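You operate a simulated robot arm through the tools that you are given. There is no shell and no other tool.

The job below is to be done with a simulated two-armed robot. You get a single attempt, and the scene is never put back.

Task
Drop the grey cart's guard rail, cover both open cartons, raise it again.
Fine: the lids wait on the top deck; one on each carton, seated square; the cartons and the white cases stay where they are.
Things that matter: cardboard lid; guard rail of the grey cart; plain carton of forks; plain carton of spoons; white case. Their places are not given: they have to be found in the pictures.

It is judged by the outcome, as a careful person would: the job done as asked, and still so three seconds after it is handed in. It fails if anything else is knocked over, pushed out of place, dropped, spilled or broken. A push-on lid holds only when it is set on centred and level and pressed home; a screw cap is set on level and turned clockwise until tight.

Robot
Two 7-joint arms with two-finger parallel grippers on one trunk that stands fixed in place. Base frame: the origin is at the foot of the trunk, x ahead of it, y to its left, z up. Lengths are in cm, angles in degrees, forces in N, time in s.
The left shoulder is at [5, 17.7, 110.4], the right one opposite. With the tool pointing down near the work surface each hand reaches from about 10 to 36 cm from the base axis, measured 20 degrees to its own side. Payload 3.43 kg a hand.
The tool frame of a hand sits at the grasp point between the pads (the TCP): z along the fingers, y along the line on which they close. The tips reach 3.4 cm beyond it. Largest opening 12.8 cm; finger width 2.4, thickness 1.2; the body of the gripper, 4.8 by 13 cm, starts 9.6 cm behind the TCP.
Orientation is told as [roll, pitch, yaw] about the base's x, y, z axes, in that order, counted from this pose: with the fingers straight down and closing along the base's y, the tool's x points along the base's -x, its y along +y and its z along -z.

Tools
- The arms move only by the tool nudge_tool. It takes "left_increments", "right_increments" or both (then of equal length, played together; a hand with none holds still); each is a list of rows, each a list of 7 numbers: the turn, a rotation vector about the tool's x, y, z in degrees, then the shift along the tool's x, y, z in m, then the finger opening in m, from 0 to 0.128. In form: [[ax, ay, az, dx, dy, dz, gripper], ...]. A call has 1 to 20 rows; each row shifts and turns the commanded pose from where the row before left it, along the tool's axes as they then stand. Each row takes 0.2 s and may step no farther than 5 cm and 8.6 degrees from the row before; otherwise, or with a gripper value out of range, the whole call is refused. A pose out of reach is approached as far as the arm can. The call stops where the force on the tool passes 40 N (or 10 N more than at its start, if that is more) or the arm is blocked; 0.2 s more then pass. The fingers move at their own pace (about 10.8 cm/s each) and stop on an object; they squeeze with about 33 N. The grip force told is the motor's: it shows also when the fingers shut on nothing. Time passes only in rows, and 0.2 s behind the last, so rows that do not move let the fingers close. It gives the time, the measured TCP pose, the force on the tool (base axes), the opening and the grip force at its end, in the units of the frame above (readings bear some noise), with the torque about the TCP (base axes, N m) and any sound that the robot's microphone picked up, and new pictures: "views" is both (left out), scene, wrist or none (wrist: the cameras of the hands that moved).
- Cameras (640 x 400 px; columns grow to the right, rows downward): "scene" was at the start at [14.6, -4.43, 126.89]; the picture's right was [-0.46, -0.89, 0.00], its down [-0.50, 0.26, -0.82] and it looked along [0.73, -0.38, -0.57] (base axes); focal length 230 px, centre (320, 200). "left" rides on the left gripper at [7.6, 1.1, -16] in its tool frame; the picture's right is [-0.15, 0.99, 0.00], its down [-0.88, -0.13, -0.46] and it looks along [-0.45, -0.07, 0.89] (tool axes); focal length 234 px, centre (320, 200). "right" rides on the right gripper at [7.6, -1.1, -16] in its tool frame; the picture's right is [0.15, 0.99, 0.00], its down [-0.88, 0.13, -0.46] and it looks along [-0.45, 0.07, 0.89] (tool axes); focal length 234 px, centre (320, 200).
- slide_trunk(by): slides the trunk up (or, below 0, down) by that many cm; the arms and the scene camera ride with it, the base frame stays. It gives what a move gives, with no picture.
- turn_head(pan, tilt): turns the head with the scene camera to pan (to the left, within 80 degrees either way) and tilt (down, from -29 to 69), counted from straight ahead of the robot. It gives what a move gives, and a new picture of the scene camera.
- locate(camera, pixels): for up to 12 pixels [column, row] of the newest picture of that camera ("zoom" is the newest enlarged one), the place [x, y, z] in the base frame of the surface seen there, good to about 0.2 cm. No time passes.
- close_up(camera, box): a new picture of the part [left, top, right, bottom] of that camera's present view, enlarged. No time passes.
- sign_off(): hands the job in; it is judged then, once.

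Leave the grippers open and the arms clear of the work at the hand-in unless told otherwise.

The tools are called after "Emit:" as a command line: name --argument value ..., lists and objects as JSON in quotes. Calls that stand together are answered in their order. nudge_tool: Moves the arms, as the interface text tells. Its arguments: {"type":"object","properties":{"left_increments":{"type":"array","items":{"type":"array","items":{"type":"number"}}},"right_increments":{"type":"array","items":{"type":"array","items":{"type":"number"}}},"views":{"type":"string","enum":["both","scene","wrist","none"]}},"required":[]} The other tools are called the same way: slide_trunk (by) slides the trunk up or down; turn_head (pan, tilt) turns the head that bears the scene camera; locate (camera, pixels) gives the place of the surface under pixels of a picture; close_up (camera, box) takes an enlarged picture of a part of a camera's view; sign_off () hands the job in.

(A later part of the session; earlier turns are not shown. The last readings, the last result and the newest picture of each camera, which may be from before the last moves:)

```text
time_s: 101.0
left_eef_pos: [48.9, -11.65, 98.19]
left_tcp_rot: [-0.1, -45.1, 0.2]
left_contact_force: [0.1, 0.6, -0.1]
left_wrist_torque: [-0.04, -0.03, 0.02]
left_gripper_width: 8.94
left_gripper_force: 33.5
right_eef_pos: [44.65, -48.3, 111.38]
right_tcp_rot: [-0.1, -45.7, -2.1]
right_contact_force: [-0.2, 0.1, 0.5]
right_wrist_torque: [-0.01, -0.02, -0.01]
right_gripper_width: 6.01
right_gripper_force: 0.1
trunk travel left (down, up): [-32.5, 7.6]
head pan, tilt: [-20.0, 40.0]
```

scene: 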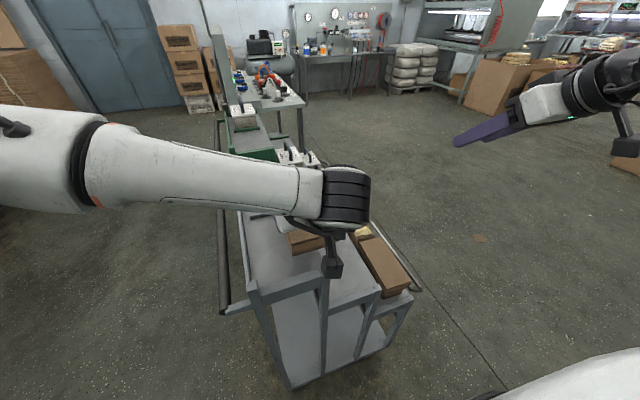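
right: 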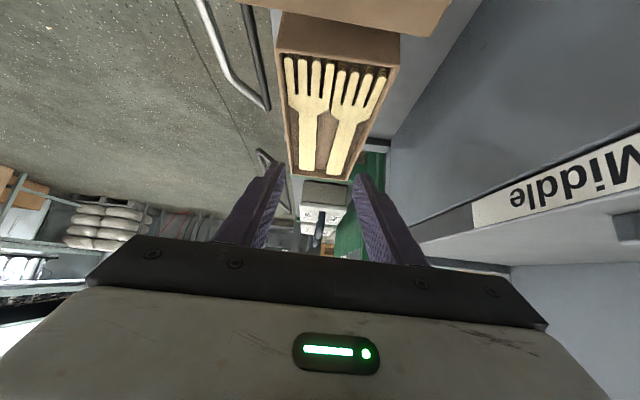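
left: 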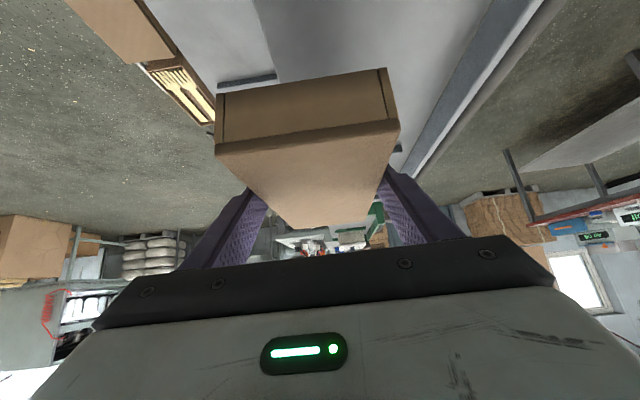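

The left arm reached y=−11.65 without trouble. I'll lower the lid onto the deck at the same grip height of z≈91.8.

Emit:
nudge_tool --left_increments '[[0, 0, 0, 0.0141, 0, 0.0141, 0.084], [0, 0, 0, 0.0141, 0, 0.0141, 0.084], [0, 0, 0, 0.0106, 0, 0.0106, 0.084], [0, 0, 0, 0.0035, 0, 0.0035, 0.084], [0, 0, 0, 0.0018, 0, 0.0018, 0.084]]' --views "both"

```text
time_s: 102.2
left_eef_pos: [48.77, -11.79, 91.77]
left_tcp_rot: [-0.1, -45.2, 0.3]
left_contact_force: [-1.6, -0.4, 5.9]
left_wrist_torque: [0.1, 0.5, -0.03]
left_gripper_width: 8.95
left_gripper_force: 33.3
right_eef_pos: [44.56, -48.3, 111.42]
right_tcp_rot: [-0.1, -45.6, -2.1]
right_contact_force: [-0.5, -0.9, -0.1]
right_wrist_torque: [-0.02, 0.0, 0.01]
right_gripper_width: 5.99
right_gripper_force: 0.1
trunk travel left (down, up): [-32.5, 7.6]
head pan, tilt: [-20.0, 40.0]
```

scene: 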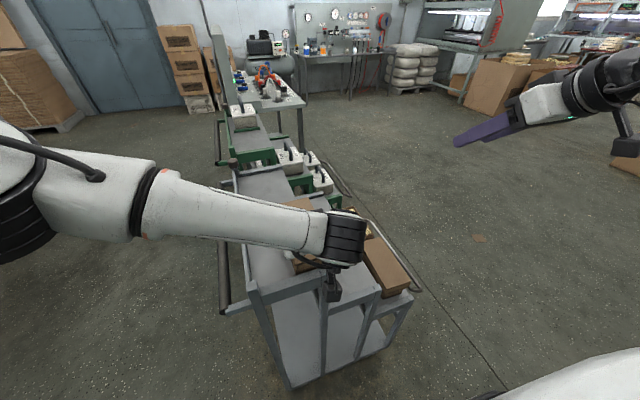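
left: 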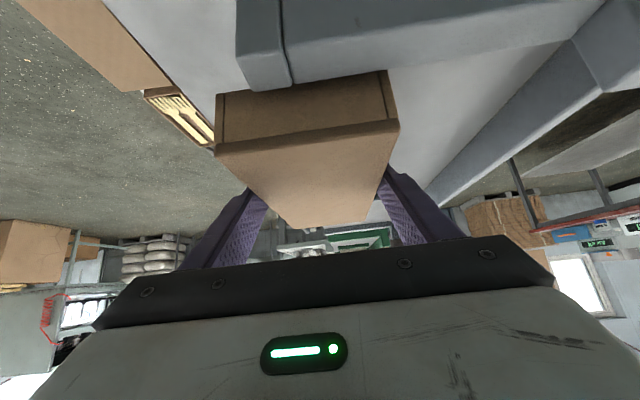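

There's light contact (5.9 N), with the torque showing the near end touches first. I'll check the lid's height and clearance to the near crossbar in the left wrist view.

Emit:
locate --camera "left" --pixels '[[225, 160], [300, 145], [385, 135], [260, 185], [330, 170], [375, 170], [300, 215], [350, 205], [300, 90], [300, 80], [265, 50], [400, 50]]'

Emit:
close_up --camera "left" --box '[200, 30, 420, 180]'

```text
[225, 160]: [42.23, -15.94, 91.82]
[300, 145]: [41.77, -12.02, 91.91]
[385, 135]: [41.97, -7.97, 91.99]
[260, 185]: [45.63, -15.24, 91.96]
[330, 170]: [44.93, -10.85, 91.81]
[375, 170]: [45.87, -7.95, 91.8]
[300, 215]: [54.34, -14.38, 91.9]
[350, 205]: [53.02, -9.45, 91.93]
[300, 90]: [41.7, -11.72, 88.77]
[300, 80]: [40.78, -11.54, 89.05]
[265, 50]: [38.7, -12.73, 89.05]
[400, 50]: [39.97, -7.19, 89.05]
```

```text
2.67 times, centred on (310, 105) of left
```

zoom: 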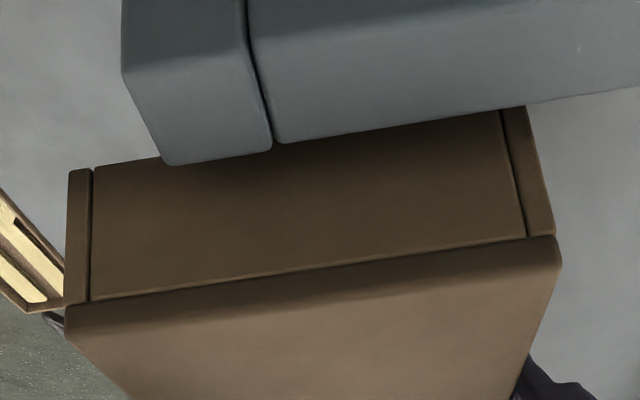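

The lid's top is at 91.8–92.0 and level, so it is flat on the deck and clear of the crossbar. I'll release and lift the left hand straight up, then retreat it to the left.

Emit:
nudge_tool --left_increments '[[0, 0, 0, 0, 0, 0, 0.09], [0, 0, 0, 0, 0, 0, 0.1], [0, 0, 0, 0, 0, 0, 0.11], [0, 0, 0, 0, 0, 0, 0.11], [0, 0, 0, -0.0141, 0, -0.0141, 0.11], [0, 0, 0, -0.0283, 0, -0.0283, 0.11], [0, 0, 0, -0.0283, 0, -0.0283, 0.11], [0, 0, 0, -0.0283, 0, -0.0283, 0.11], [0, 0, 0, 0.0141, 0.04, -0.0141, 0.11], [0, 0, 0, 0.0141, 0.04, -0.0141, 0.11], [0, 0, 0, 0.0141, 0.04, -0.0141, 0.11], [0, 0, 0, 0.0141, 0.04, -0.0141, 0.11], [0, 0, 0, 0.0141, 0.04, -0.0141, 0.11], [0, 0, 0, 0.0141, 0.04, -0.0141, 0.11], [0, 0, 0, 0, 0.04, 0, 0.11], [0, 0, 0, 0, 0.04, 0, 0.11]]' --views "both"

Emit:
close_up --camera "scene" --box '[210, 150, 430, 300]'

```text
time_s: 105.6
left_eef_pos: [41.24, 17.72, 107.96]
left_tcp_rot: [0.1, -45.0, 0.1]
left_contact_force: [-0.7, 0.0, 0.8]
left_wrist_torque: [0.02, 0.0, 0.03]
left_gripper_width: 11.0
left_gripper_force: 0.0
left hand out of reach, approached as far as the arm can: row 14, 15, 16
right_eef_pos: [44.69, -48.25, 111.42]
right_tcp_rot: [-0.1, -45.6, -2.0]
right_contact_force: [-0.2, 0.0, 0.6]
right_wrist_torque: [-0.02, 0.01, -0.02]
right_gripper_width: 6.01
right_gripper_force: 0.1
trunk travel left (down, up): [-32.5, 7.6]
head pan, tilt: [-20.0, 40.0]
```

scene: 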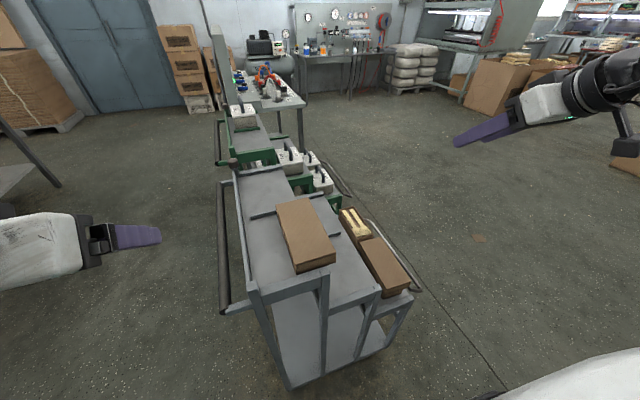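
left: 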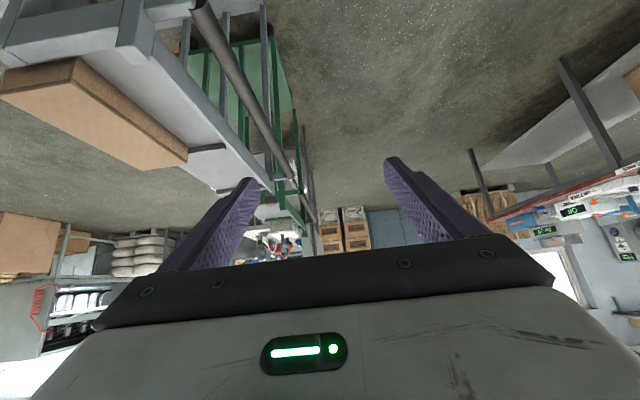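

```text
2.67 times, centred on (320, 225) of scene
```

zoom: 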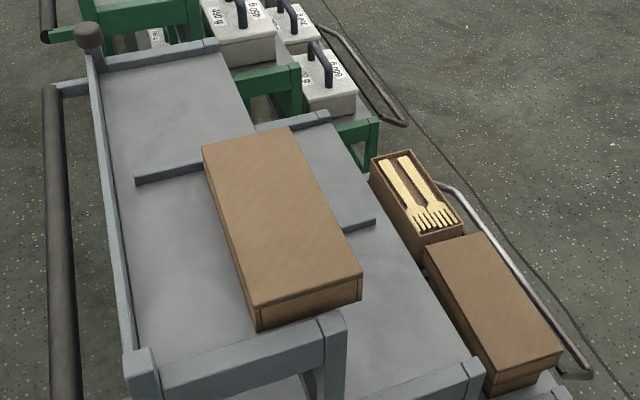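

The lid is now at almost the same spot as the first one was. I'll measure its corners.

Emit:
locate --camera "zoom" --pixels '[[206, 147], [289, 130], [360, 272], [256, 302], [260, 322], [360, 295], [230, 230], [300, 200], [245, 280], [225, 205], [430, 245], [555, 352]]'

```text
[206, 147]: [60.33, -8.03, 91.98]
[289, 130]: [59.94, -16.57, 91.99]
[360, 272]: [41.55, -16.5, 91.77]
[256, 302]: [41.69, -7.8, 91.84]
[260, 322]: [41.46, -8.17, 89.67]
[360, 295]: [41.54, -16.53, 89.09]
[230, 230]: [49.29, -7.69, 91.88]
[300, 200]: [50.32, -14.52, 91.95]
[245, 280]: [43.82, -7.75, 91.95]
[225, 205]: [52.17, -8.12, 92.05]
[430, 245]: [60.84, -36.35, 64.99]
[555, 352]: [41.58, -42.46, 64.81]
```

The lid spans x 41.5–60.5, y −7.7…−16.6. I'll square the right hand to yaw 0 and pitch −45, then bring it over at (49.4, −11.95, 101.5) with the fingers open.

Emit:
nudge_tool --right_increments '[[-1.41, 0.6, -1.41, 0, 0, 0, 0.115], [0, 0, 0, 0.0041, 0.0403, 0.0114, 0.115], [0, 0, 0, 0.0041, 0.0403, 0.0114, 0.115], [0, 0, 0, 0.0041, 0.0403, 0.0114, 0.115], [0, 0, 0, 0.0041, 0.0403, 0.0114, 0.115], [0, 0, 0, 0.0041, 0.0403, 0.0114, 0.115], [0, 0, 0, 0.0041, 0.0403, 0.0114, 0.115], [0, 0, 0, 0.0041, 0.0403, 0.0114, 0.115], [0, 0, 0, 0.0041, 0.0403, 0.0114, 0.115], [0, 0, 0, 0.0041, 0.0403, 0.0114, 0.115]]' --views "both"

```text
time_s: 107.8
left_eef_pos: [41.33, 17.67, 108.03]
left_tcp_rot: [0.0, -44.9, 0.2]
left_contact_force: [-0.1, 0.3, -0.2]
left_wrist_torque: [-0.04, 0.01, -0.02]
left_gripper_width: 11.01
left_gripper_force: 0.0
right_eef_pos: [49.35, -11.89, 101.49]
right_tcp_rot: [-0.1, -45.1, -0.3]
right_contact_force: [0.6, -0.5, -0.8]
right_wrist_torque: [0.0, 0.02, 0.0]
right_gripper_width: 11.47
right_gripper_force: 0.0
trunk travel left (down, up): [-32.5, 7.6]
head pan, tilt: [-20.0, 40.0]
```

scene: 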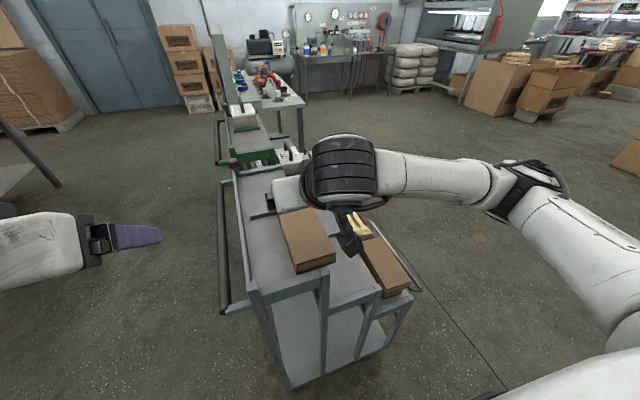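
right: 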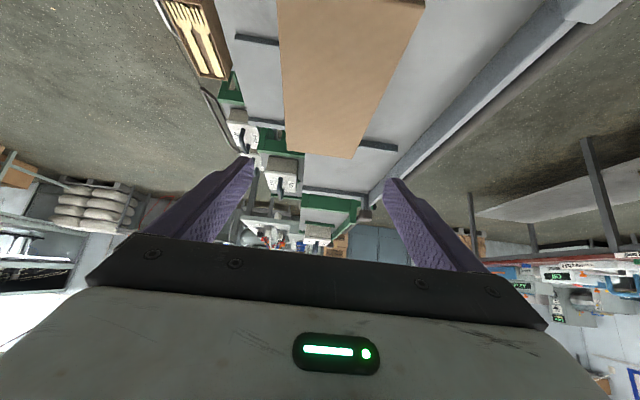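

The right hand is above the lid. I'll measure the lid's edges in this view to match its yaw and centre before gripping.

Emit:
locate --camera "right" --pixels '[[283, 20], [286, 60], [289, 100], [293, 140], [415, 20], [398, 55], [380, 90], [358, 135], [300, 148], [340, 153], [350, 60], [330, 120]]'

```text
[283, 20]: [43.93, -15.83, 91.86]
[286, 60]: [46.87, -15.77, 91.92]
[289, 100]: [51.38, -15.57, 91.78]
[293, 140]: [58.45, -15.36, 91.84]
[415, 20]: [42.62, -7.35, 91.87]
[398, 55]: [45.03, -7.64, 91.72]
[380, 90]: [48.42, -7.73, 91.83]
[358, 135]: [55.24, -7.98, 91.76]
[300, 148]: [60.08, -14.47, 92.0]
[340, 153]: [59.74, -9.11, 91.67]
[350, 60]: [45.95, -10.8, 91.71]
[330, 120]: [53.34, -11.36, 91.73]
```

The lid is centred under the hand within about a millimetre. I'll descend to z≈92.

Emit:
nudge_tool --right_increments '[[0, 0, 0, 0.0198, 0, 0.0198, 0.115], [0, 0, 0, 0.0198, 0, 0.0198, 0.115], [0, 0, 0, 0.0141, 0, 0.0141, 0.115], [0, 0, 0, 0.0134, 0, 0.0134, 0.115]]' --views "wrist"

```text
time_s: 108.8
left_eef_pos: [41.42, 17.67, 108.03]
left_tcp_rot: [0.0, -44.8, 0.2]
left_contact_force: [0.1, -0.7, 0.5]
left_wrist_torque: [0.01, -0.02, 0.03]
left_gripper_width: 10.99
left_gripper_force: 0.1
right_eef_pos: [49.43, -12.11, 91.99]
right_tcp_rot: [-0.1, -45.0, -0.1]
right_contact_force: [-1.2, -0.9, 0.2]
right_wrist_torque: [-0.02, 0.05, -0.01]
right_gripper_width: 11.49
right_gripper_force: 0.0
trunk travel left (down, up): [-32.5, 7.6]
head pan, tilt: [-20.0, 40.0]
```

right: 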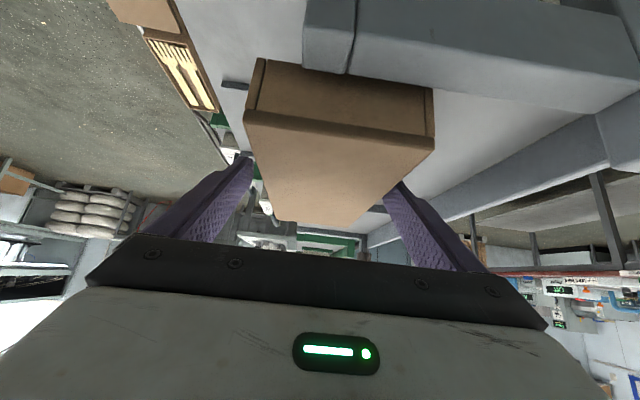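

The fingers straddle the lid with no contact. I'll close gently and lift 5 cm.

Emit:
nudge_tool --right_increments '[[0, 0, 0, 0, 0, 0, 0.1], [0, 0, 0, 0, 0, 0, 0.092], [0, 0, 0, 0, 0, 0, 0.088], [0, 0, 0, 0, 0, 0, 0.084], [0, 0, 0, 0, 0, 0, 0.084], [0, 0, 0, -0.0106, 0, -0.0106, 0.084], [0, 0, 0, -0.0125, 0, -0.0125, 0.084], [0, 0, 0, -0.0125, 0, -0.0125, 0.084]]' --views "both"

Emit:
locate --camera "right" --pixels '[[250, 118], [335, 132], [425, 143], [265, 165], [330, 165], [395, 175], [285, 205], [325, 212], [365, 205], [258, 80], [345, 90], [428, 100]]'

```text
time_s: 110.6
left_eef_pos: [41.29, 17.79, 108.02]
left_tcp_rot: [0.0, -44.8, 0.2]
left_contact_force: [-0.8, 0.2, -0.2]
left_wrist_torque: [0.02, 0.0, -0.01]
left_gripper_width: 10.99
left_gripper_force: 0.1
right_eef_pos: [49.36, -12.05, 97.09]
right_tcp_rot: [-0.1, -44.9, -0.2]
right_contact_force: [0.5, 0.0, -0.7]
right_wrist_torque: [-0.02, 0.0, 0.02]
right_gripper_width: 8.9
right_gripper_force: 33.2
trunk travel left (down, up): [-32.5, 7.6]
head pan, tilt: [-20.0, 40.0]
```

scene: 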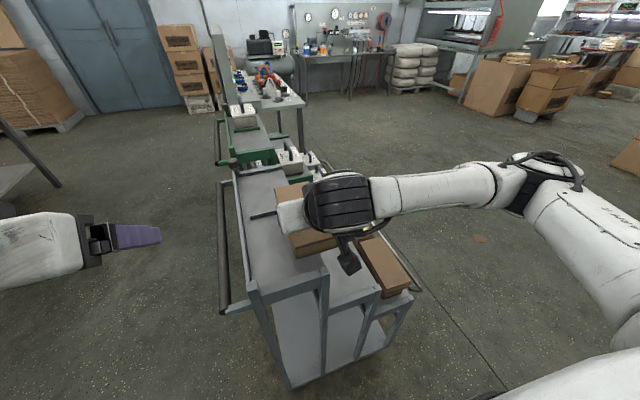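
right: 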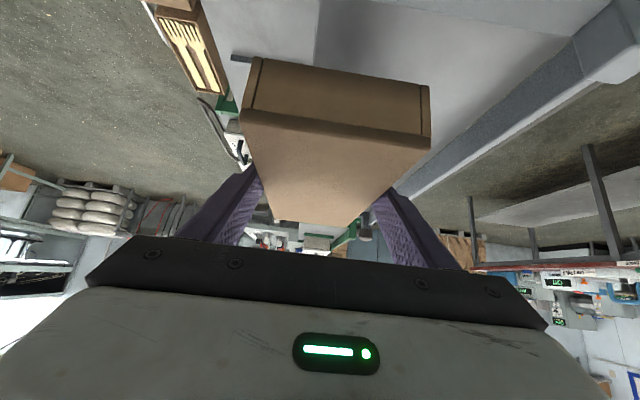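

```text
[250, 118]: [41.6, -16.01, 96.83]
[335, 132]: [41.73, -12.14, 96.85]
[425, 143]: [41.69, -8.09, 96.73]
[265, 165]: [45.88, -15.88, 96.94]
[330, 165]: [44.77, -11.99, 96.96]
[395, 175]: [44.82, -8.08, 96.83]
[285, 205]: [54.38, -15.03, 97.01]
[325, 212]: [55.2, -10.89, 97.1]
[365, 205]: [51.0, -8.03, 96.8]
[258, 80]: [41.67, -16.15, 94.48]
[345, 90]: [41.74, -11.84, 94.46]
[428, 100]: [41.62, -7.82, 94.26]
```

The lid is held level (96.8–97.0), its near face 7.68 cm behind the TCP. I'll carry it across to y≈−39.25, then lower the trunk 20 cm, so the TCP comes to about z=77, well above both cartons.

Emit:
nudge_tool --right_increments '[[0, 0, 0, 0, -0.039, 0, 0.084], [0, 0, 0, 0, -0.039, 0, 0.084], [0, 0, 0, 0, -0.039, 0, 0.084], [0, 0, 0, 0, -0.039, 0, 0.084], [0, 0, 0, 0, -0.039, 0, 0.084], [0, 0, 0, 0, -0.039, 0, 0.084], [0, 0, 0, 0, -0.038, 0, 0.084]]' --views "none"

Emit:
slide_trunk --by -20

Emit:
turn_head --pan -30 --tilt 36

```text
time_s: 112.2
left_eef_pos: [41.26, 17.73, 107.92]
left_tcp_rot: [0.0, -44.8, 0.1]
left_contact_force: [-0.9, -0.2, -0.6]
left_wrist_torque: [0.03, 0.0, 0.01]
left_gripper_width: 11.01
left_gripper_force: 0.0
right_eef_pos: [49.25, -38.95, 97.25]
right_tcp_rot: [0.0, -45.0, -0.1]
right_contact_force: [-0.9, -0.5, -0.3]
right_wrist_torque: [-0.01, -0.01, 0.01]
right_gripper_width: 8.94
right_gripper_force: 33.0
trunk travel left (down, up): [-32.5, 7.6]
head pan, tilt: [-20.0, 40.0]
```

```text
time_s: 114.3
left_eef_pos: [41.31, 17.73, 87.95]
left_tcp_rot: [0.0, -44.8, 0.2]
left_contact_force: [0.1, 1.0, 0.1]
left_wrist_torque: [-0.01, 0.01, 0.0]
left_gripper_width: 11.03
left_gripper_force: 0.0
right_eef_pos: [49.33, -39.0, 77.18]
right_tcp_rot: [-0.2, -45.1, -0.1]
right_contact_force: [-0.6, -0.4, -0.7]
right_wrist_torque: [0.0, 0.03, -0.01]
right_gripper_width: 8.94
right_gripper_force: 33.2
trunk travel left (down, up): [-12.5, 27.6]
head pan, tilt: [-20.0, 40.0]
```

```text
time_s: 115.1
left_eef_pos: [41.4, 17.64, 87.98]
left_tcp_rot: [0.0, -44.9, 0.3]
left_contact_force: [-0.6, 0.5, 1.2]
left_wrist_torque: [0.01, 0.01, -0.03]
left_gripper_width: 11.01
left_gripper_force: 0.0
right_eef_pos: [49.31, -39.09, 77.16]
right_tcp_rot: [-0.1, -45.0, -0.1]
right_contact_force: [0.8, -0.6, -0.5]
right_wrist_torque: [-0.02, 0.01, 0.03]
right_gripper_width: 8.92
right_gripper_force: 33.3
trunk travel left (down, up): [-12.5, 27.6]
head pan, tilt: [-30.0, 36.0]
```

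scene: 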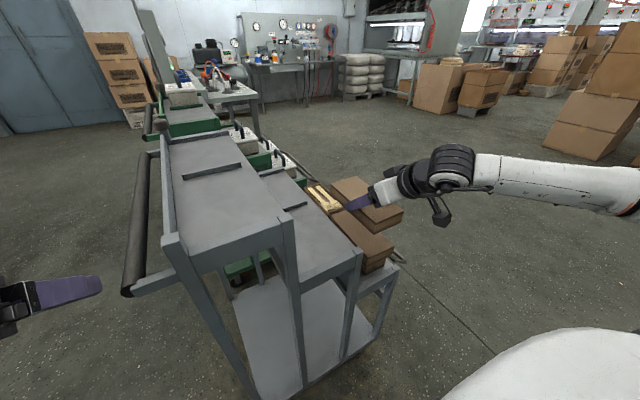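

All clear. I'll move the lid forward over the fork carton to (70.5, −39.2, 75), and draw the left hand further away at the same time.

Emit:
nudge_tool --left_increments '[[0, 0, 0, 0.0141, 0.012, -0.0141, 0.11], [0, 0, 0, 0.0141, 0.012, -0.0141, 0.11], [0, 0, 0, 0.0141, 0.012, -0.0141, 0.11], [0, 0, 0, 0.0141, 0.012, -0.0141, 0.11], [0, 0, 0, 0.0141, 0.012, -0.0141, 0.11]]' --right_increments '[[0, 0, 0, -0.0272, -0.0004, 0.0328, 0.084], [0, 0, 0, -0.0272, -0.0004, 0.0328, 0.084], [0, 0, 0, -0.0272, -0.0004, 0.0328, 0.084], [0, 0, 0, -0.0272, -0.0004, 0.0328, 0.084], [0, 0, 0, -0.0272, -0.0004, 0.0328, 0.084]]' --views "both"

```text
time_s: 116.3
left_eef_pos: [38.93, 22.06, 93.15]
left_tcp_rot: [-0.1, -44.6, 0.3]
left_contact_force: [-0.6, 0.3, 1.2]
left_wrist_torque: [-0.01, 0.05, -0.01]
left_gripper_width: 11.01
left_gripper_force: 0.1
left hand out of reach, approached as far as the arm can: row 1, 2, 3, 4, 5
right_eef_pos: [70.49, -39.1, 75.43]
right_tcp_rot: [-0.2, -45.0, 0.0]
right_contact_force: [0.6, -0.3, -0.7]
right_wrist_torque: [-0.03, 0.04, 0.02]
right_gripper_width: 8.93
right_gripper_force: 33.1
trunk travel left (down, up): [-12.5, 27.6]
head pan, tilt: [-30.0, 36.0]
```

scene: 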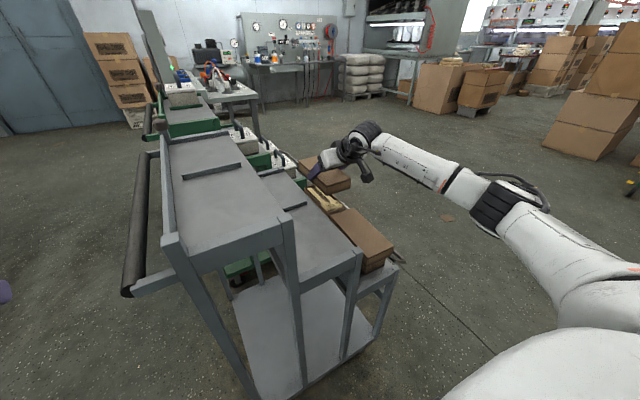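
right: 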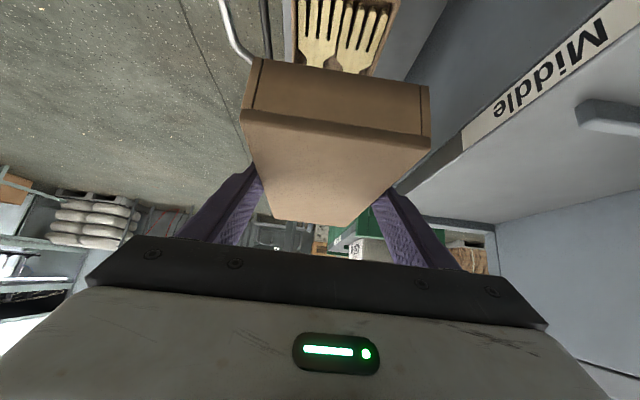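
left: 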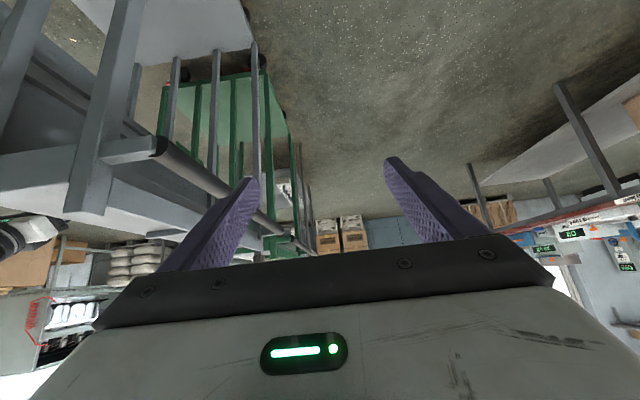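

The lid is above the fork carton. I'll lower to z≈70, so the lid bottom is about 2 cm above the rim, and measure the offsets.

Emit:
nudge_tool --right_increments '[[0, 0, 0, 0.0191, 0, 0.0191, 0.084], [0, 0, 0, 0.0191, 0, 0.0191, 0.084]]' --views "both"

Emit:
close_up --camera "right" --box '[225, 0, 445, 150]'

```text
time_s: 116.9
left_eef_pos: [39.06, 22.17, 93.2]
left_tcp_rot: [-0.1, -44.9, 0.2]
left_contact_force: [-0.1, 0.7, 0.5]
left_wrist_torque: [-0.03, -0.01, 0.01]
left_gripper_width: 10.98
left_gripper_force: 0.0
right_eef_pos: [70.22, -39.11, 69.78]
right_tcp_rot: [-0.1, -45.0, -0.1]
right_contact_force: [0.0, -0.2, -0.3]
right_wrist_torque: [-0.02, 0.04, 0.0]
right_gripper_width: 8.94
right_gripper_force: 33.3
trunk travel left (down, up): [-12.5, 27.6]
head pan, tilt: [-30.0, 36.0]
```

scene: 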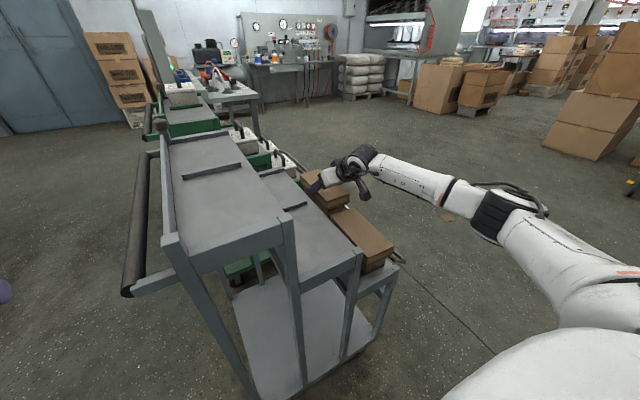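
right: 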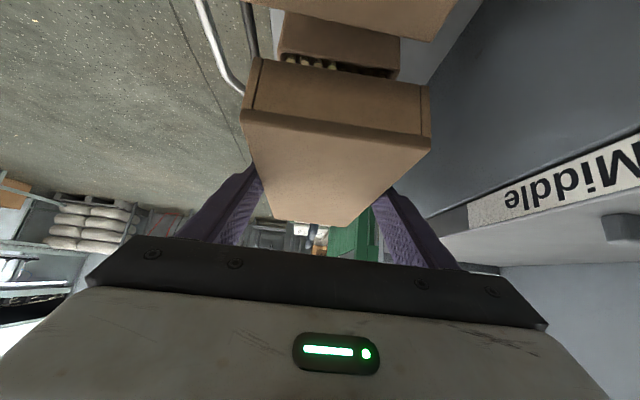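

```text
2.67 times, centred on (335, 75) of right
```

zoom: 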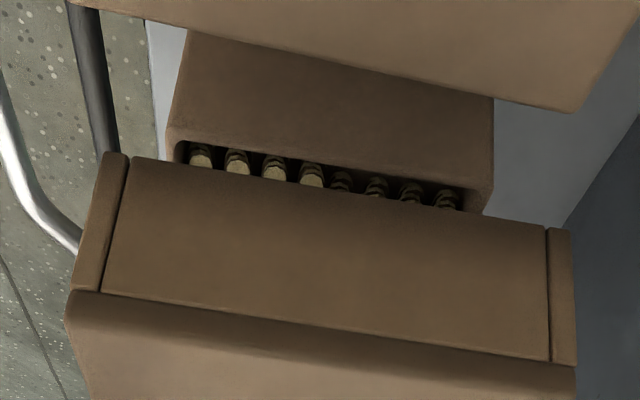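

I'll locate the lid's edges and the carton's near-face edges in this wrist zoom.

Emit:
locate --camera "zoom" --pixels '[[108, 170], [98, 215], [86, 270], [566, 240], [568, 290], [570, 345], [330, 240], [172, 135], [176, 105], [184, 65], [488, 185], [488, 150]]'

Emit:
locate --camera "zoom" --pixels '[[489, 120], [330, 100], [330, 140], [250, 90], [430, 140], [200, 80], [470, 150], [250, 240], [430, 260], [150, 220], [520, 280], [400, 80]]'

```text
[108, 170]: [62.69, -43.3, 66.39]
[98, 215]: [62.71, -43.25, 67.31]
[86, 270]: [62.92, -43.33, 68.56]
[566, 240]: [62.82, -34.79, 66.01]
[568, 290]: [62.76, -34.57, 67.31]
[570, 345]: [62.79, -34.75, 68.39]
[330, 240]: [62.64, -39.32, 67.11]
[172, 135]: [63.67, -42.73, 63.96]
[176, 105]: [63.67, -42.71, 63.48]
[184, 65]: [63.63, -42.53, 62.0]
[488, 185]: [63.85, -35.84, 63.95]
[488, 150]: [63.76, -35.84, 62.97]
```

```text
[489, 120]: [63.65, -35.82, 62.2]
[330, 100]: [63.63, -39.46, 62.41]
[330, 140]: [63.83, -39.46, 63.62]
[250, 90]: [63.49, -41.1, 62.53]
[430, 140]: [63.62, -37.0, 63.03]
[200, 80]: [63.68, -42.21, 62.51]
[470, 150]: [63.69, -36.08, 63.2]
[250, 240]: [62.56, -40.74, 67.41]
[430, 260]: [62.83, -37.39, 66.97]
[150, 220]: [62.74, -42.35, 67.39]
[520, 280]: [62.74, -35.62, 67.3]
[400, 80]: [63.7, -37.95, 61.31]
```

At the near end the lid centre is y≈−39.0 and the carton's −39.27, with 0.93 cm overlap in x against an ideal of about 0.8. Now I'll check the yaw with the scene camera.

Emit:
close_up --camera "scene" --box '[285, 150, 385, 250]'

```text
4.00 times, centred on (335, 200) of scene
```

zoom: 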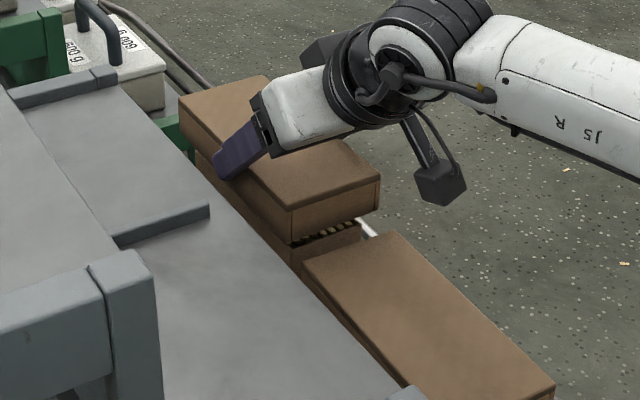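

Emit:
locate --camera "zoom" --pixels '[[183, 112], [192, 128], [205, 145], [250, 190], [265, 208], [283, 225], [202, 168], [215, 185], [235, 203], [255, 222], [275, 242], [290, 258]]'

Emit:
locate --camera "zoom" --pixels '[[300, 222], [335, 210], [375, 198], [184, 100], [262, 80], [310, 255], [340, 245], [198, 162], [285, 268], [320, 250], [350, 230], [378, 185]]'

```text
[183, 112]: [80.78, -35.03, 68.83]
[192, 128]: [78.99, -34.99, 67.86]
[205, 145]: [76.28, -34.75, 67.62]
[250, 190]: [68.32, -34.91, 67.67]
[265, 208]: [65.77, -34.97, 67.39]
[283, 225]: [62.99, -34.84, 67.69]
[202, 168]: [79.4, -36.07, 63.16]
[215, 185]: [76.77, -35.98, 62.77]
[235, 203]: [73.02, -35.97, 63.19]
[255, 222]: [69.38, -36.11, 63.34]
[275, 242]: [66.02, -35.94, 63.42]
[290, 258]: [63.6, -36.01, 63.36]
```

```text
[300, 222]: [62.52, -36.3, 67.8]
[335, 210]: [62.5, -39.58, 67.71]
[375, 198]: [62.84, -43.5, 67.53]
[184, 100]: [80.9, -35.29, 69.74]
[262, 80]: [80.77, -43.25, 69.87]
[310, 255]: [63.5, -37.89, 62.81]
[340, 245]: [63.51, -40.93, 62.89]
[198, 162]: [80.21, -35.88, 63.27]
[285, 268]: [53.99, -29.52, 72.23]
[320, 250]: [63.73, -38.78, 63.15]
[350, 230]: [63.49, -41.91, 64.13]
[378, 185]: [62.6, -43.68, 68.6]
```

Both yaws are about 0. The lid needs about −0.2 cm in y and +0.13 cm in x. I'll apply that while lowering 2.5 cm so the skirt just passes the rim, watching the force.

Emit:
nudge_tool --right_increments '[[0, 0, 0, -0.0009, -0.002, 0.0009, 0.084], [0, 0, 0, 0.0059, 0, 0.0059, 0.084], [0, 0, 0, 0.0059, 0, 0.0059, 0.084], [0, 0, 0, 0.0059, 0, 0.0059, 0.084]]' --views "wrist"

Emit:
close_up --camera "right" --box '[225, 0, 445, 150]'

Emit:
close_up --camera "scene" --box '[285, 150, 385, 250]'

```text
time_s: 117.9
left_eef_pos: [38.98, 22.08, 93.22]
left_tcp_rot: [0.0, -44.7, 0.2]
left_contact_force: [0.6, 0.5, 0.4]
left_wrist_torque: [0.0, -0.02, -0.02]
left_gripper_width: 10.98
left_gripper_force: 0.1
right_eef_pos: [70.73, -39.53, 67.25]
right_tcp_rot: [-0.1, -45.0, -0.1]
right_contact_force: [-0.4, -0.3, -0.3]
right_wrist_torque: [0.01, 0.02, -0.01]
right_gripper_width: 8.91
right_gripper_force: 32.6
trunk travel left (down, up): [-12.5, 27.6]
head pan, tilt: [-30.0, 36.0]
```

right: 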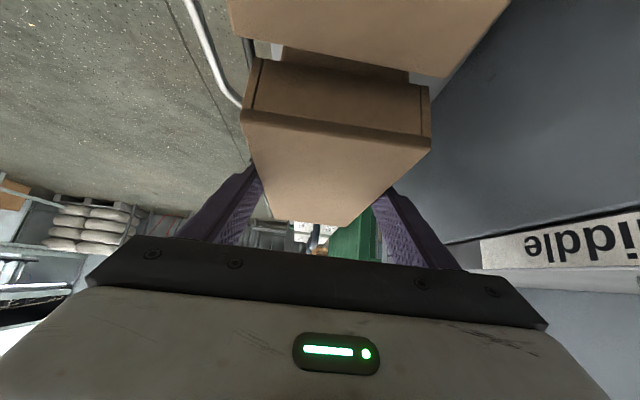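

```text
2.67 times, centred on (335, 75) of right
```

zoom: 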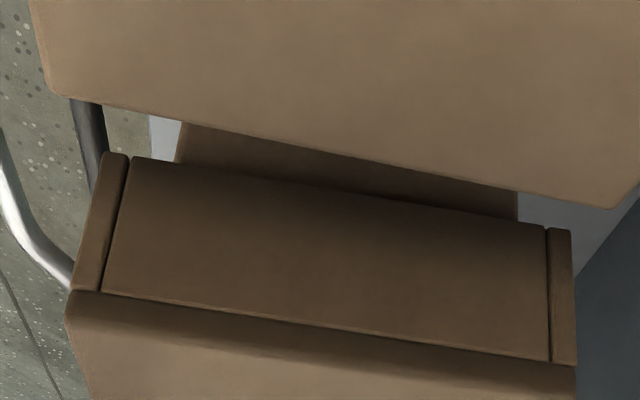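

```text
4.00 times, centred on (335, 200) of scene
```

zoom: 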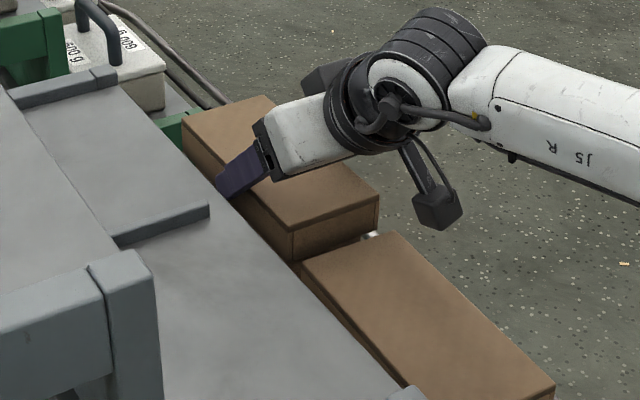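

No contact. In the wrist zoom the gaps to the lid's walls are about 48 px left and 30 px right, so the lid is now slightly too far to −y. I'll measure to confirm, including x.

Emit:
locate --camera "zoom" --pixels '[[184, 115], [195, 135], [208, 152], [262, 205], [275, 220], [288, 235], [300, 240], [335, 226], [372, 212], [186, 130], [300, 262], [320, 250]]'

Emit:
close_up --camera "right" --box '[225, 0, 445, 150]'

Emit:
locate --camera "zoom" --pixels '[[110, 170], [98, 215], [88, 265], [565, 240], [568, 290], [570, 345], [330, 240], [184, 140], [182, 155], [512, 200], [513, 212], [340, 170]]'

```text
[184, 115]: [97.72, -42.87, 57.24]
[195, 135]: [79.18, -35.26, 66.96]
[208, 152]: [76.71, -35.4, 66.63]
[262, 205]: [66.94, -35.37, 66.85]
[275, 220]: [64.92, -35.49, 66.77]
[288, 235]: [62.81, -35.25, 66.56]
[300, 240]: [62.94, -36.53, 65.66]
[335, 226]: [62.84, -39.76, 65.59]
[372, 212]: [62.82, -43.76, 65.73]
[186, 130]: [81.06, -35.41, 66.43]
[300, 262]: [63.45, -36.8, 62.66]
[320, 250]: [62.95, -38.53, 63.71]
```

```text
2.67 times, centred on (335, 75) of right
```

zoom: 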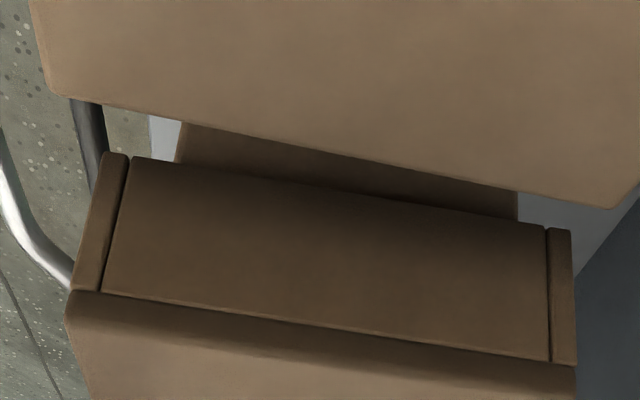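

```text
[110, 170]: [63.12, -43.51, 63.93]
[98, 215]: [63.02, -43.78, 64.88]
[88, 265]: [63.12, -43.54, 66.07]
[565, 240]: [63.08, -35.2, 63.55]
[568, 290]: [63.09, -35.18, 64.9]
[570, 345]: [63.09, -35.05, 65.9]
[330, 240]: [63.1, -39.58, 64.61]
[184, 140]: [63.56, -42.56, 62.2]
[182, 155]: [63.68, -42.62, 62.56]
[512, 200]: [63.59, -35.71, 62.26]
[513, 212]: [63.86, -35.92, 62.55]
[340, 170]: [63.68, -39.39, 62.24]
```

The lid is now 0.17 cm too far to −y and about 0.17 cm too far in x (overlap 0.6 against 0.8). I'll apply the small correction and let the arm settle.

Emit:
nudge_tool --right_increments '[[0, 0, 0, 0.0012, 0.0017, -0.0012, 0.084], [0, 0, 0, 0, 0, 0, 0.084], [0, 0, 0, 0, 0, 0, 0.084], [0, 0, 0, 0, 0, 0, 0.084]]' --views "wrist"

Emit:
close_up --camera "right" --box '[225, 0, 445, 150]'

Emit:
locate --camera "zoom" --pixels '[[110, 170], [98, 215], [88, 265], [565, 240], [568, 290], [570, 345], [330, 240], [184, 140], [182, 155], [512, 200], [513, 210], [340, 170]]'

```text
time_s: 118.9
left_eef_pos: [38.87, 22.08, 93.18]
left_tcp_rot: [0.0, -44.9, 0.2]
left_contact_force: [-0.2, -0.1, 0.1]
left_wrist_torque: [0.0, 0.01, -0.02]
left_gripper_width: 10.98
left_gripper_force: 0.1
right_eef_pos: [70.56, -39.32, 67.35]
right_tcp_rot: [-0.1, -44.9, -0.2]
right_contact_force: [0.0, 0.0, -0.8]
right_wrist_torque: [-0.02, -0.01, 0.01]
right_gripper_width: 8.93
right_gripper_force: 33.2
trunk travel left (down, up): [-12.5, 27.6]
head pan, tilt: [-30.0, 36.0]
```

right: 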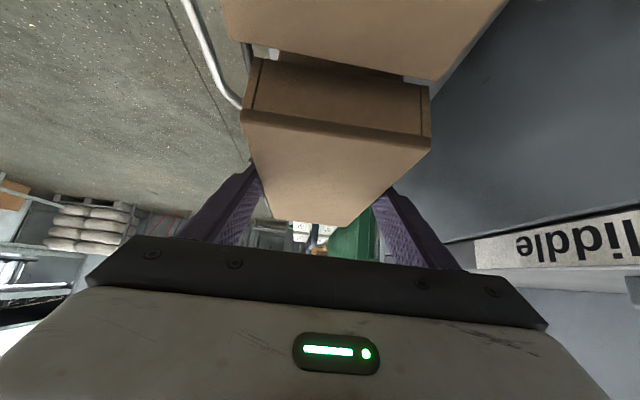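

```text
2.67 times, centred on (335, 75) of right
```

zoom: 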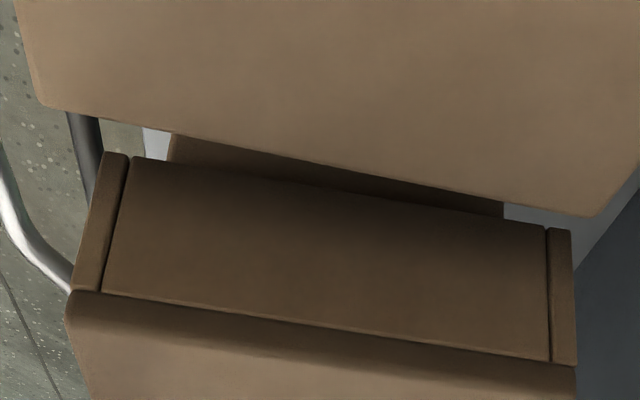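

```text
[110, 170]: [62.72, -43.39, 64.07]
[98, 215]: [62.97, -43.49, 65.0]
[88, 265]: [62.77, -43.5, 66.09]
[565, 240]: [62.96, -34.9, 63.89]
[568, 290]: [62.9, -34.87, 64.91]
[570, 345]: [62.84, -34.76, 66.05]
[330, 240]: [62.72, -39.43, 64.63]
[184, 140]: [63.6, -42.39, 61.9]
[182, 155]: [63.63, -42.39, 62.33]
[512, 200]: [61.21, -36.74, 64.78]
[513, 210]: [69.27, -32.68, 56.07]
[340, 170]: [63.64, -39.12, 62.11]
```

Centred now: gaps 40 and 44 px, and 0.79 cm overlap in x. I'll lower 1.8 cm further, watching the force.

Emit:
nudge_tool --right_increments '[[0, 0, 0, 0.0032, 0, 0.0032, 0.084], [0, 0, 0, 0.0032, 0, 0.0032, 0.084], [0, 0, 0, 0.0032, 0, 0.0032, 0.084], [0, 0, 0, 0.0032, 0, 0.0032, 0.084], [0, 0, 0, 0, 0, 0, 0.084]]' --views "both"

Emit:
close_up --camera "right" --box '[225, 0, 445, 150]'

Emit:
close_up --camera "scene" --box '[285, 150, 385, 250]'

```text
time_s: 120.1
left_eef_pos: [39.16, 22.18, 93.17]
left_tcp_rot: [0.0, -44.7, 0.2]
left_contact_force: [-0.4, 0.3, 0.1]
left_wrist_torque: [0.0, -0.01, -0.01]
left_gripper_width: 10.99
left_gripper_force: 0.1
right_eef_pos: [70.48, -39.33, 65.58]
right_tcp_rot: [-0.1, -45.0, -0.1]
right_contact_force: [-0.6, 0.2, -0.8]
right_wrist_torque: [0.0, 0.01, 0.0]
right_gripper_width: 8.91
right_gripper_force: 33.3
trunk travel left (down, up): [-12.5, 27.6]
head pan, tilt: [-30.0, 36.0]
```

scene: 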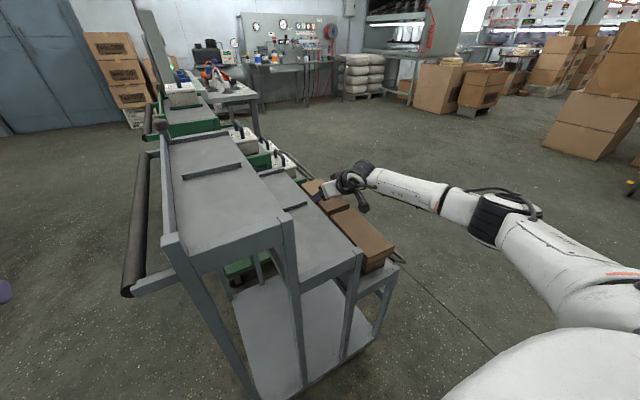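
right: 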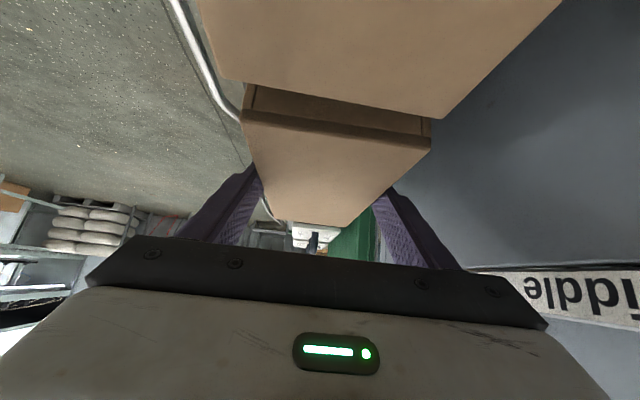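

```text
2.67 times, centred on (335, 75) of right
```

zoom: 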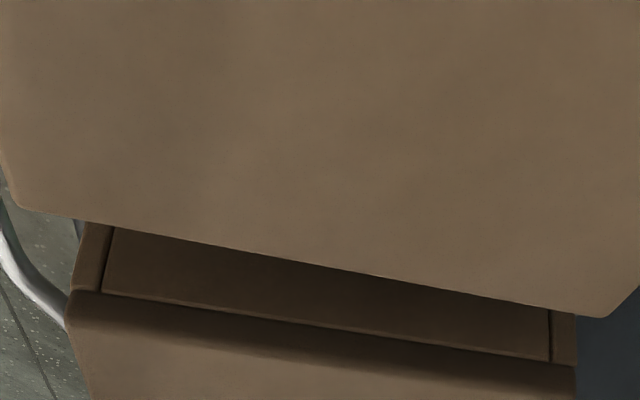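

```text
4.00 times, centred on (335, 200) of scene
```

zoom: 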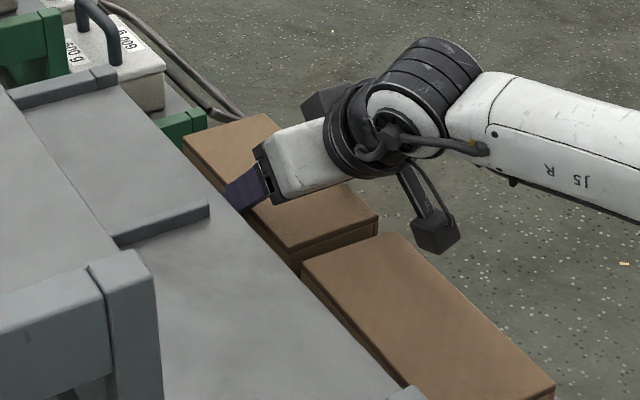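

Still no contact at z=65.58. I'll lower another 1.2 cm in small steps until it rests on the rim.

Emit:
nudge_tool --right_increments '[[0, 0, 0, 0.0018, 0, 0.0018, 0.084], [0, 0, 0, 0.0018, 0, 0.0018, 0.084], [0, 0, 0, 0.0018, 0, 0.0018, 0.084], [0, 0, 0, 0.0018, 0, 0.0018, 0.084], [0, 0, 0, 0.0014, 0, 0.0014, 0.084], [0, 0, 0, 0, 0, 0, 0.084]]' --views "wrist"

```text
time_s: 121.5
left_eef_pos: [38.81, 22.12, 93.31]
left_tcp_rot: [-0.1, -44.8, 0.3]
left_contact_force: [0.3, 0.3, -0.6]
left_wrist_torque: [-0.01, 0.02, 0.01]
left_gripper_width: 11.01
left_gripper_force: 0.1
right_eef_pos: [70.69, -39.29, 64.96]
right_tcp_rot: [-0.1, -45.5, -0.1]
right_contact_force: [-4.0, -3.0, 21.5]
right_wrist_torque: [0.04, 0.74, -0.07]
right_gripper_width: 8.9
right_gripper_force: 32.9
trunk travel left (down, up): [-12.5, 27.6]
head pan, tilt: [-30.0, 36.0]
```

right: 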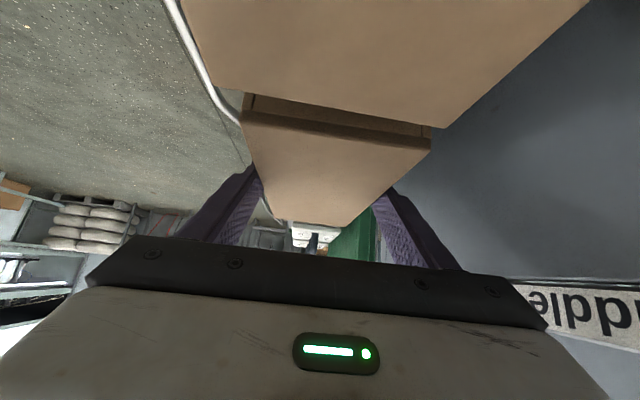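

Contact at z=64.96 with 21.5 N, the same as for the first lid. I'll press a little more, then unload and open.

Emit:
nudge_tool --right_increments '[[0, 0, 0, 0.0014, 0, 0.0014, 0.084], [0, 0, 0, 0.0014, 0, 0.0014, 0.084], [0, 0, 0, 0, 0, 0, 0.084]]' --views "none"

Emit:
nudge_tool --right_increments '[[0, 0, 0, -0.003, 0, -0.003, 0.084], [0, 0, 0, -0.003, 0, -0.003, 0.084], [0, 0, 0, 0, 0, 0, 0.1], [0, 0, 0, 0, 0, 0, 0.11], [0, 0, 0, 0, 0, 0, 0.11]]' --views "both"

```text
time_s: 122.3
left_eef_pos: [38.69, 22.17, 93.25]
left_tcp_rot: [0.0, -45.0, 0.3]
left_contact_force: [-0.3, -0.6, 1.0]
left_wrist_torque: [0.03, -0.01, 0.0]
left_gripper_width: 11.0
left_gripper_force: 0.0
right_eef_pos: [70.74, -39.18, 64.96]
right_tcp_rot: [-0.2, -45.9, -0.2]
right_contact_force: [-5.7, -4.5, 28.9]
right_wrist_torque: [-0.17, 0.09, 0.05]
right_gripper_width: 8.94
right_gripper_force: 32.7
trunk travel left (down, up): [-12.5, 27.6]
head pan, tilt: [-30.0, 36.0]
```

```text
time_s: 123.5
left_eef_pos: [38.92, 22.09, 93.24]
left_tcp_rot: [0.0, -44.8, 0.2]
left_contact_force: [-0.6, 0.8, 0.1]
left_wrist_torque: [-0.02, 0.0, 0.03]
left_gripper_width: 10.97
left_gripper_force: 0.0
right_eef_pos: [70.53, -39.24, 64.62]
right_tcp_rot: [-0.1, -44.9, -0.1]
right_contact_force: [-0.3, 0.5, 1.1]
right_wrist_torque: [-0.01, 0.03, -0.01]
right_gripper_width: 11.01
right_gripper_force: 0.1
trunk travel left (down, up): [-12.5, 27.6]
head pan, tilt: [-30.0, 36.0]
```

scene: 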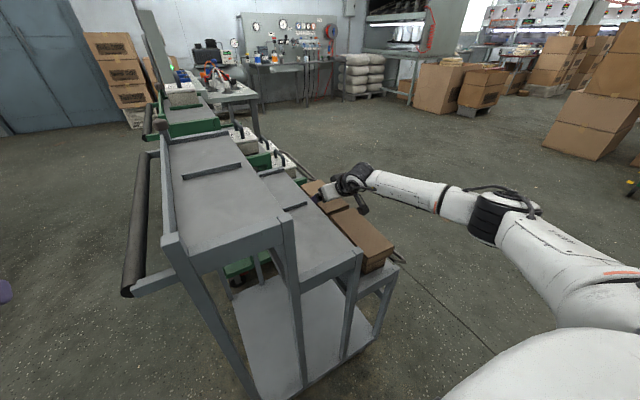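
right: 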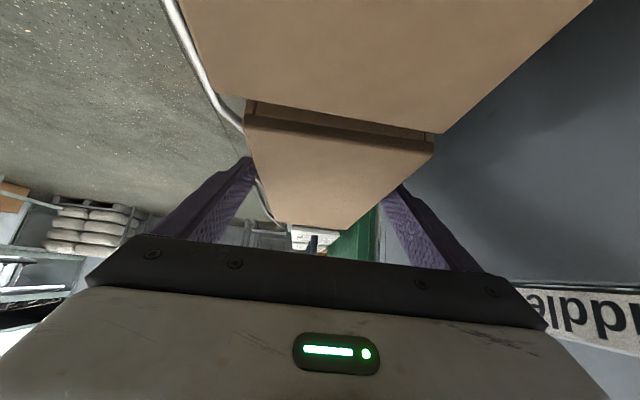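

The second lid is released on the fork carton. I'll raise the hand straight up 12 cm, then close the fingers for pressing.

Emit:
nudge_tool --right_increments '[[0, 0, 0, -0.0141, 0, -0.0141, 0.11], [0, 0, 0, -0.0283, 0, -0.0283, 0.11], [0, 0, 0, -0.0283, 0, -0.0283, 0.11], [0, 0, 0, -0.0141, 0, -0.0141, 0], [0, 0, 0, 0, 0, 0, 0], [0, 0, 0, 0, 0, 0, 0]]' --views "both"

Emit:
close_up --camera "scene" --box '[285, 150, 405, 280]'

```text
time_s: 124.9
left_eef_pos: [38.89, 22.12, 93.17]
left_tcp_rot: [0.0, -44.7, 0.2]
left_contact_force: [-0.2, -0.6, 0.3]
left_wrist_torque: [0.03, -0.01, 0.0]
left_gripper_width: 11.02
left_gripper_force: 0.1
right_eef_pos: [70.58, -39.22, 76.69]
right_tcp_rot: [-0.1, -45.0, -0.1]
right_contact_force: [-0.3, 0.0, -0.1]
right_wrist_torque: [-0.02, -0.03, 0.0]
right_gripper_width: 0.0
right_gripper_force: 33.0
trunk travel left (down, up): [-12.5, 27.6]
head pan, tilt: [-30.0, 36.0]
```

scene: 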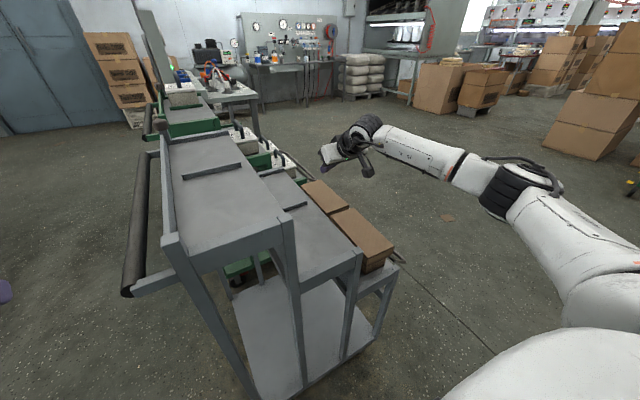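
right: 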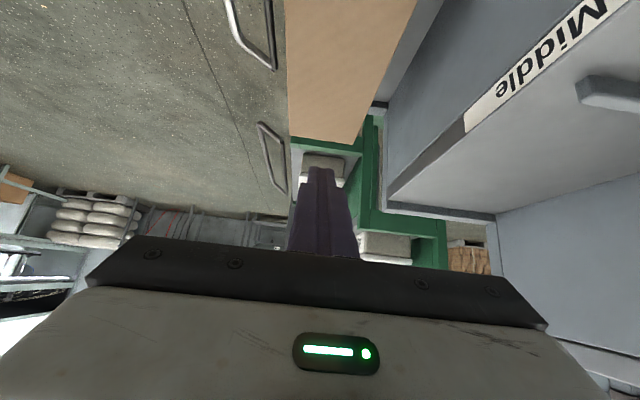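

```text
3.08 times, centred on (345, 215) of scene
```

zoom: 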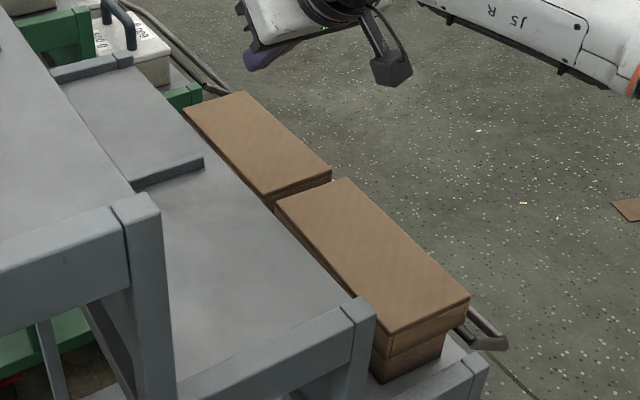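

Both cartons are covered. I'll measure the heights of both lids' corners before pressing the second one.

Emit:
locate --camera "zoom" --pixels '[[190, 112], [243, 96], [325, 172], [270, 192], [255, 145], [282, 212], [345, 184], [465, 298], [390, 330], [370, 250], [290, 205], [390, 345]]'

```text
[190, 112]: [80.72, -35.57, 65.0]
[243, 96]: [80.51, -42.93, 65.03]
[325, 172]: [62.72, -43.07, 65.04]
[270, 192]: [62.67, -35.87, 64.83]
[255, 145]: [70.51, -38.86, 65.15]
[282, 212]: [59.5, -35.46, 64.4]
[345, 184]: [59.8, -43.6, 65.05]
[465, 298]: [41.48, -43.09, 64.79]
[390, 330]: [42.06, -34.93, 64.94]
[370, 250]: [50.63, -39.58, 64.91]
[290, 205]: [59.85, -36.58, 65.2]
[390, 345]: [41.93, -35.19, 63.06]
```

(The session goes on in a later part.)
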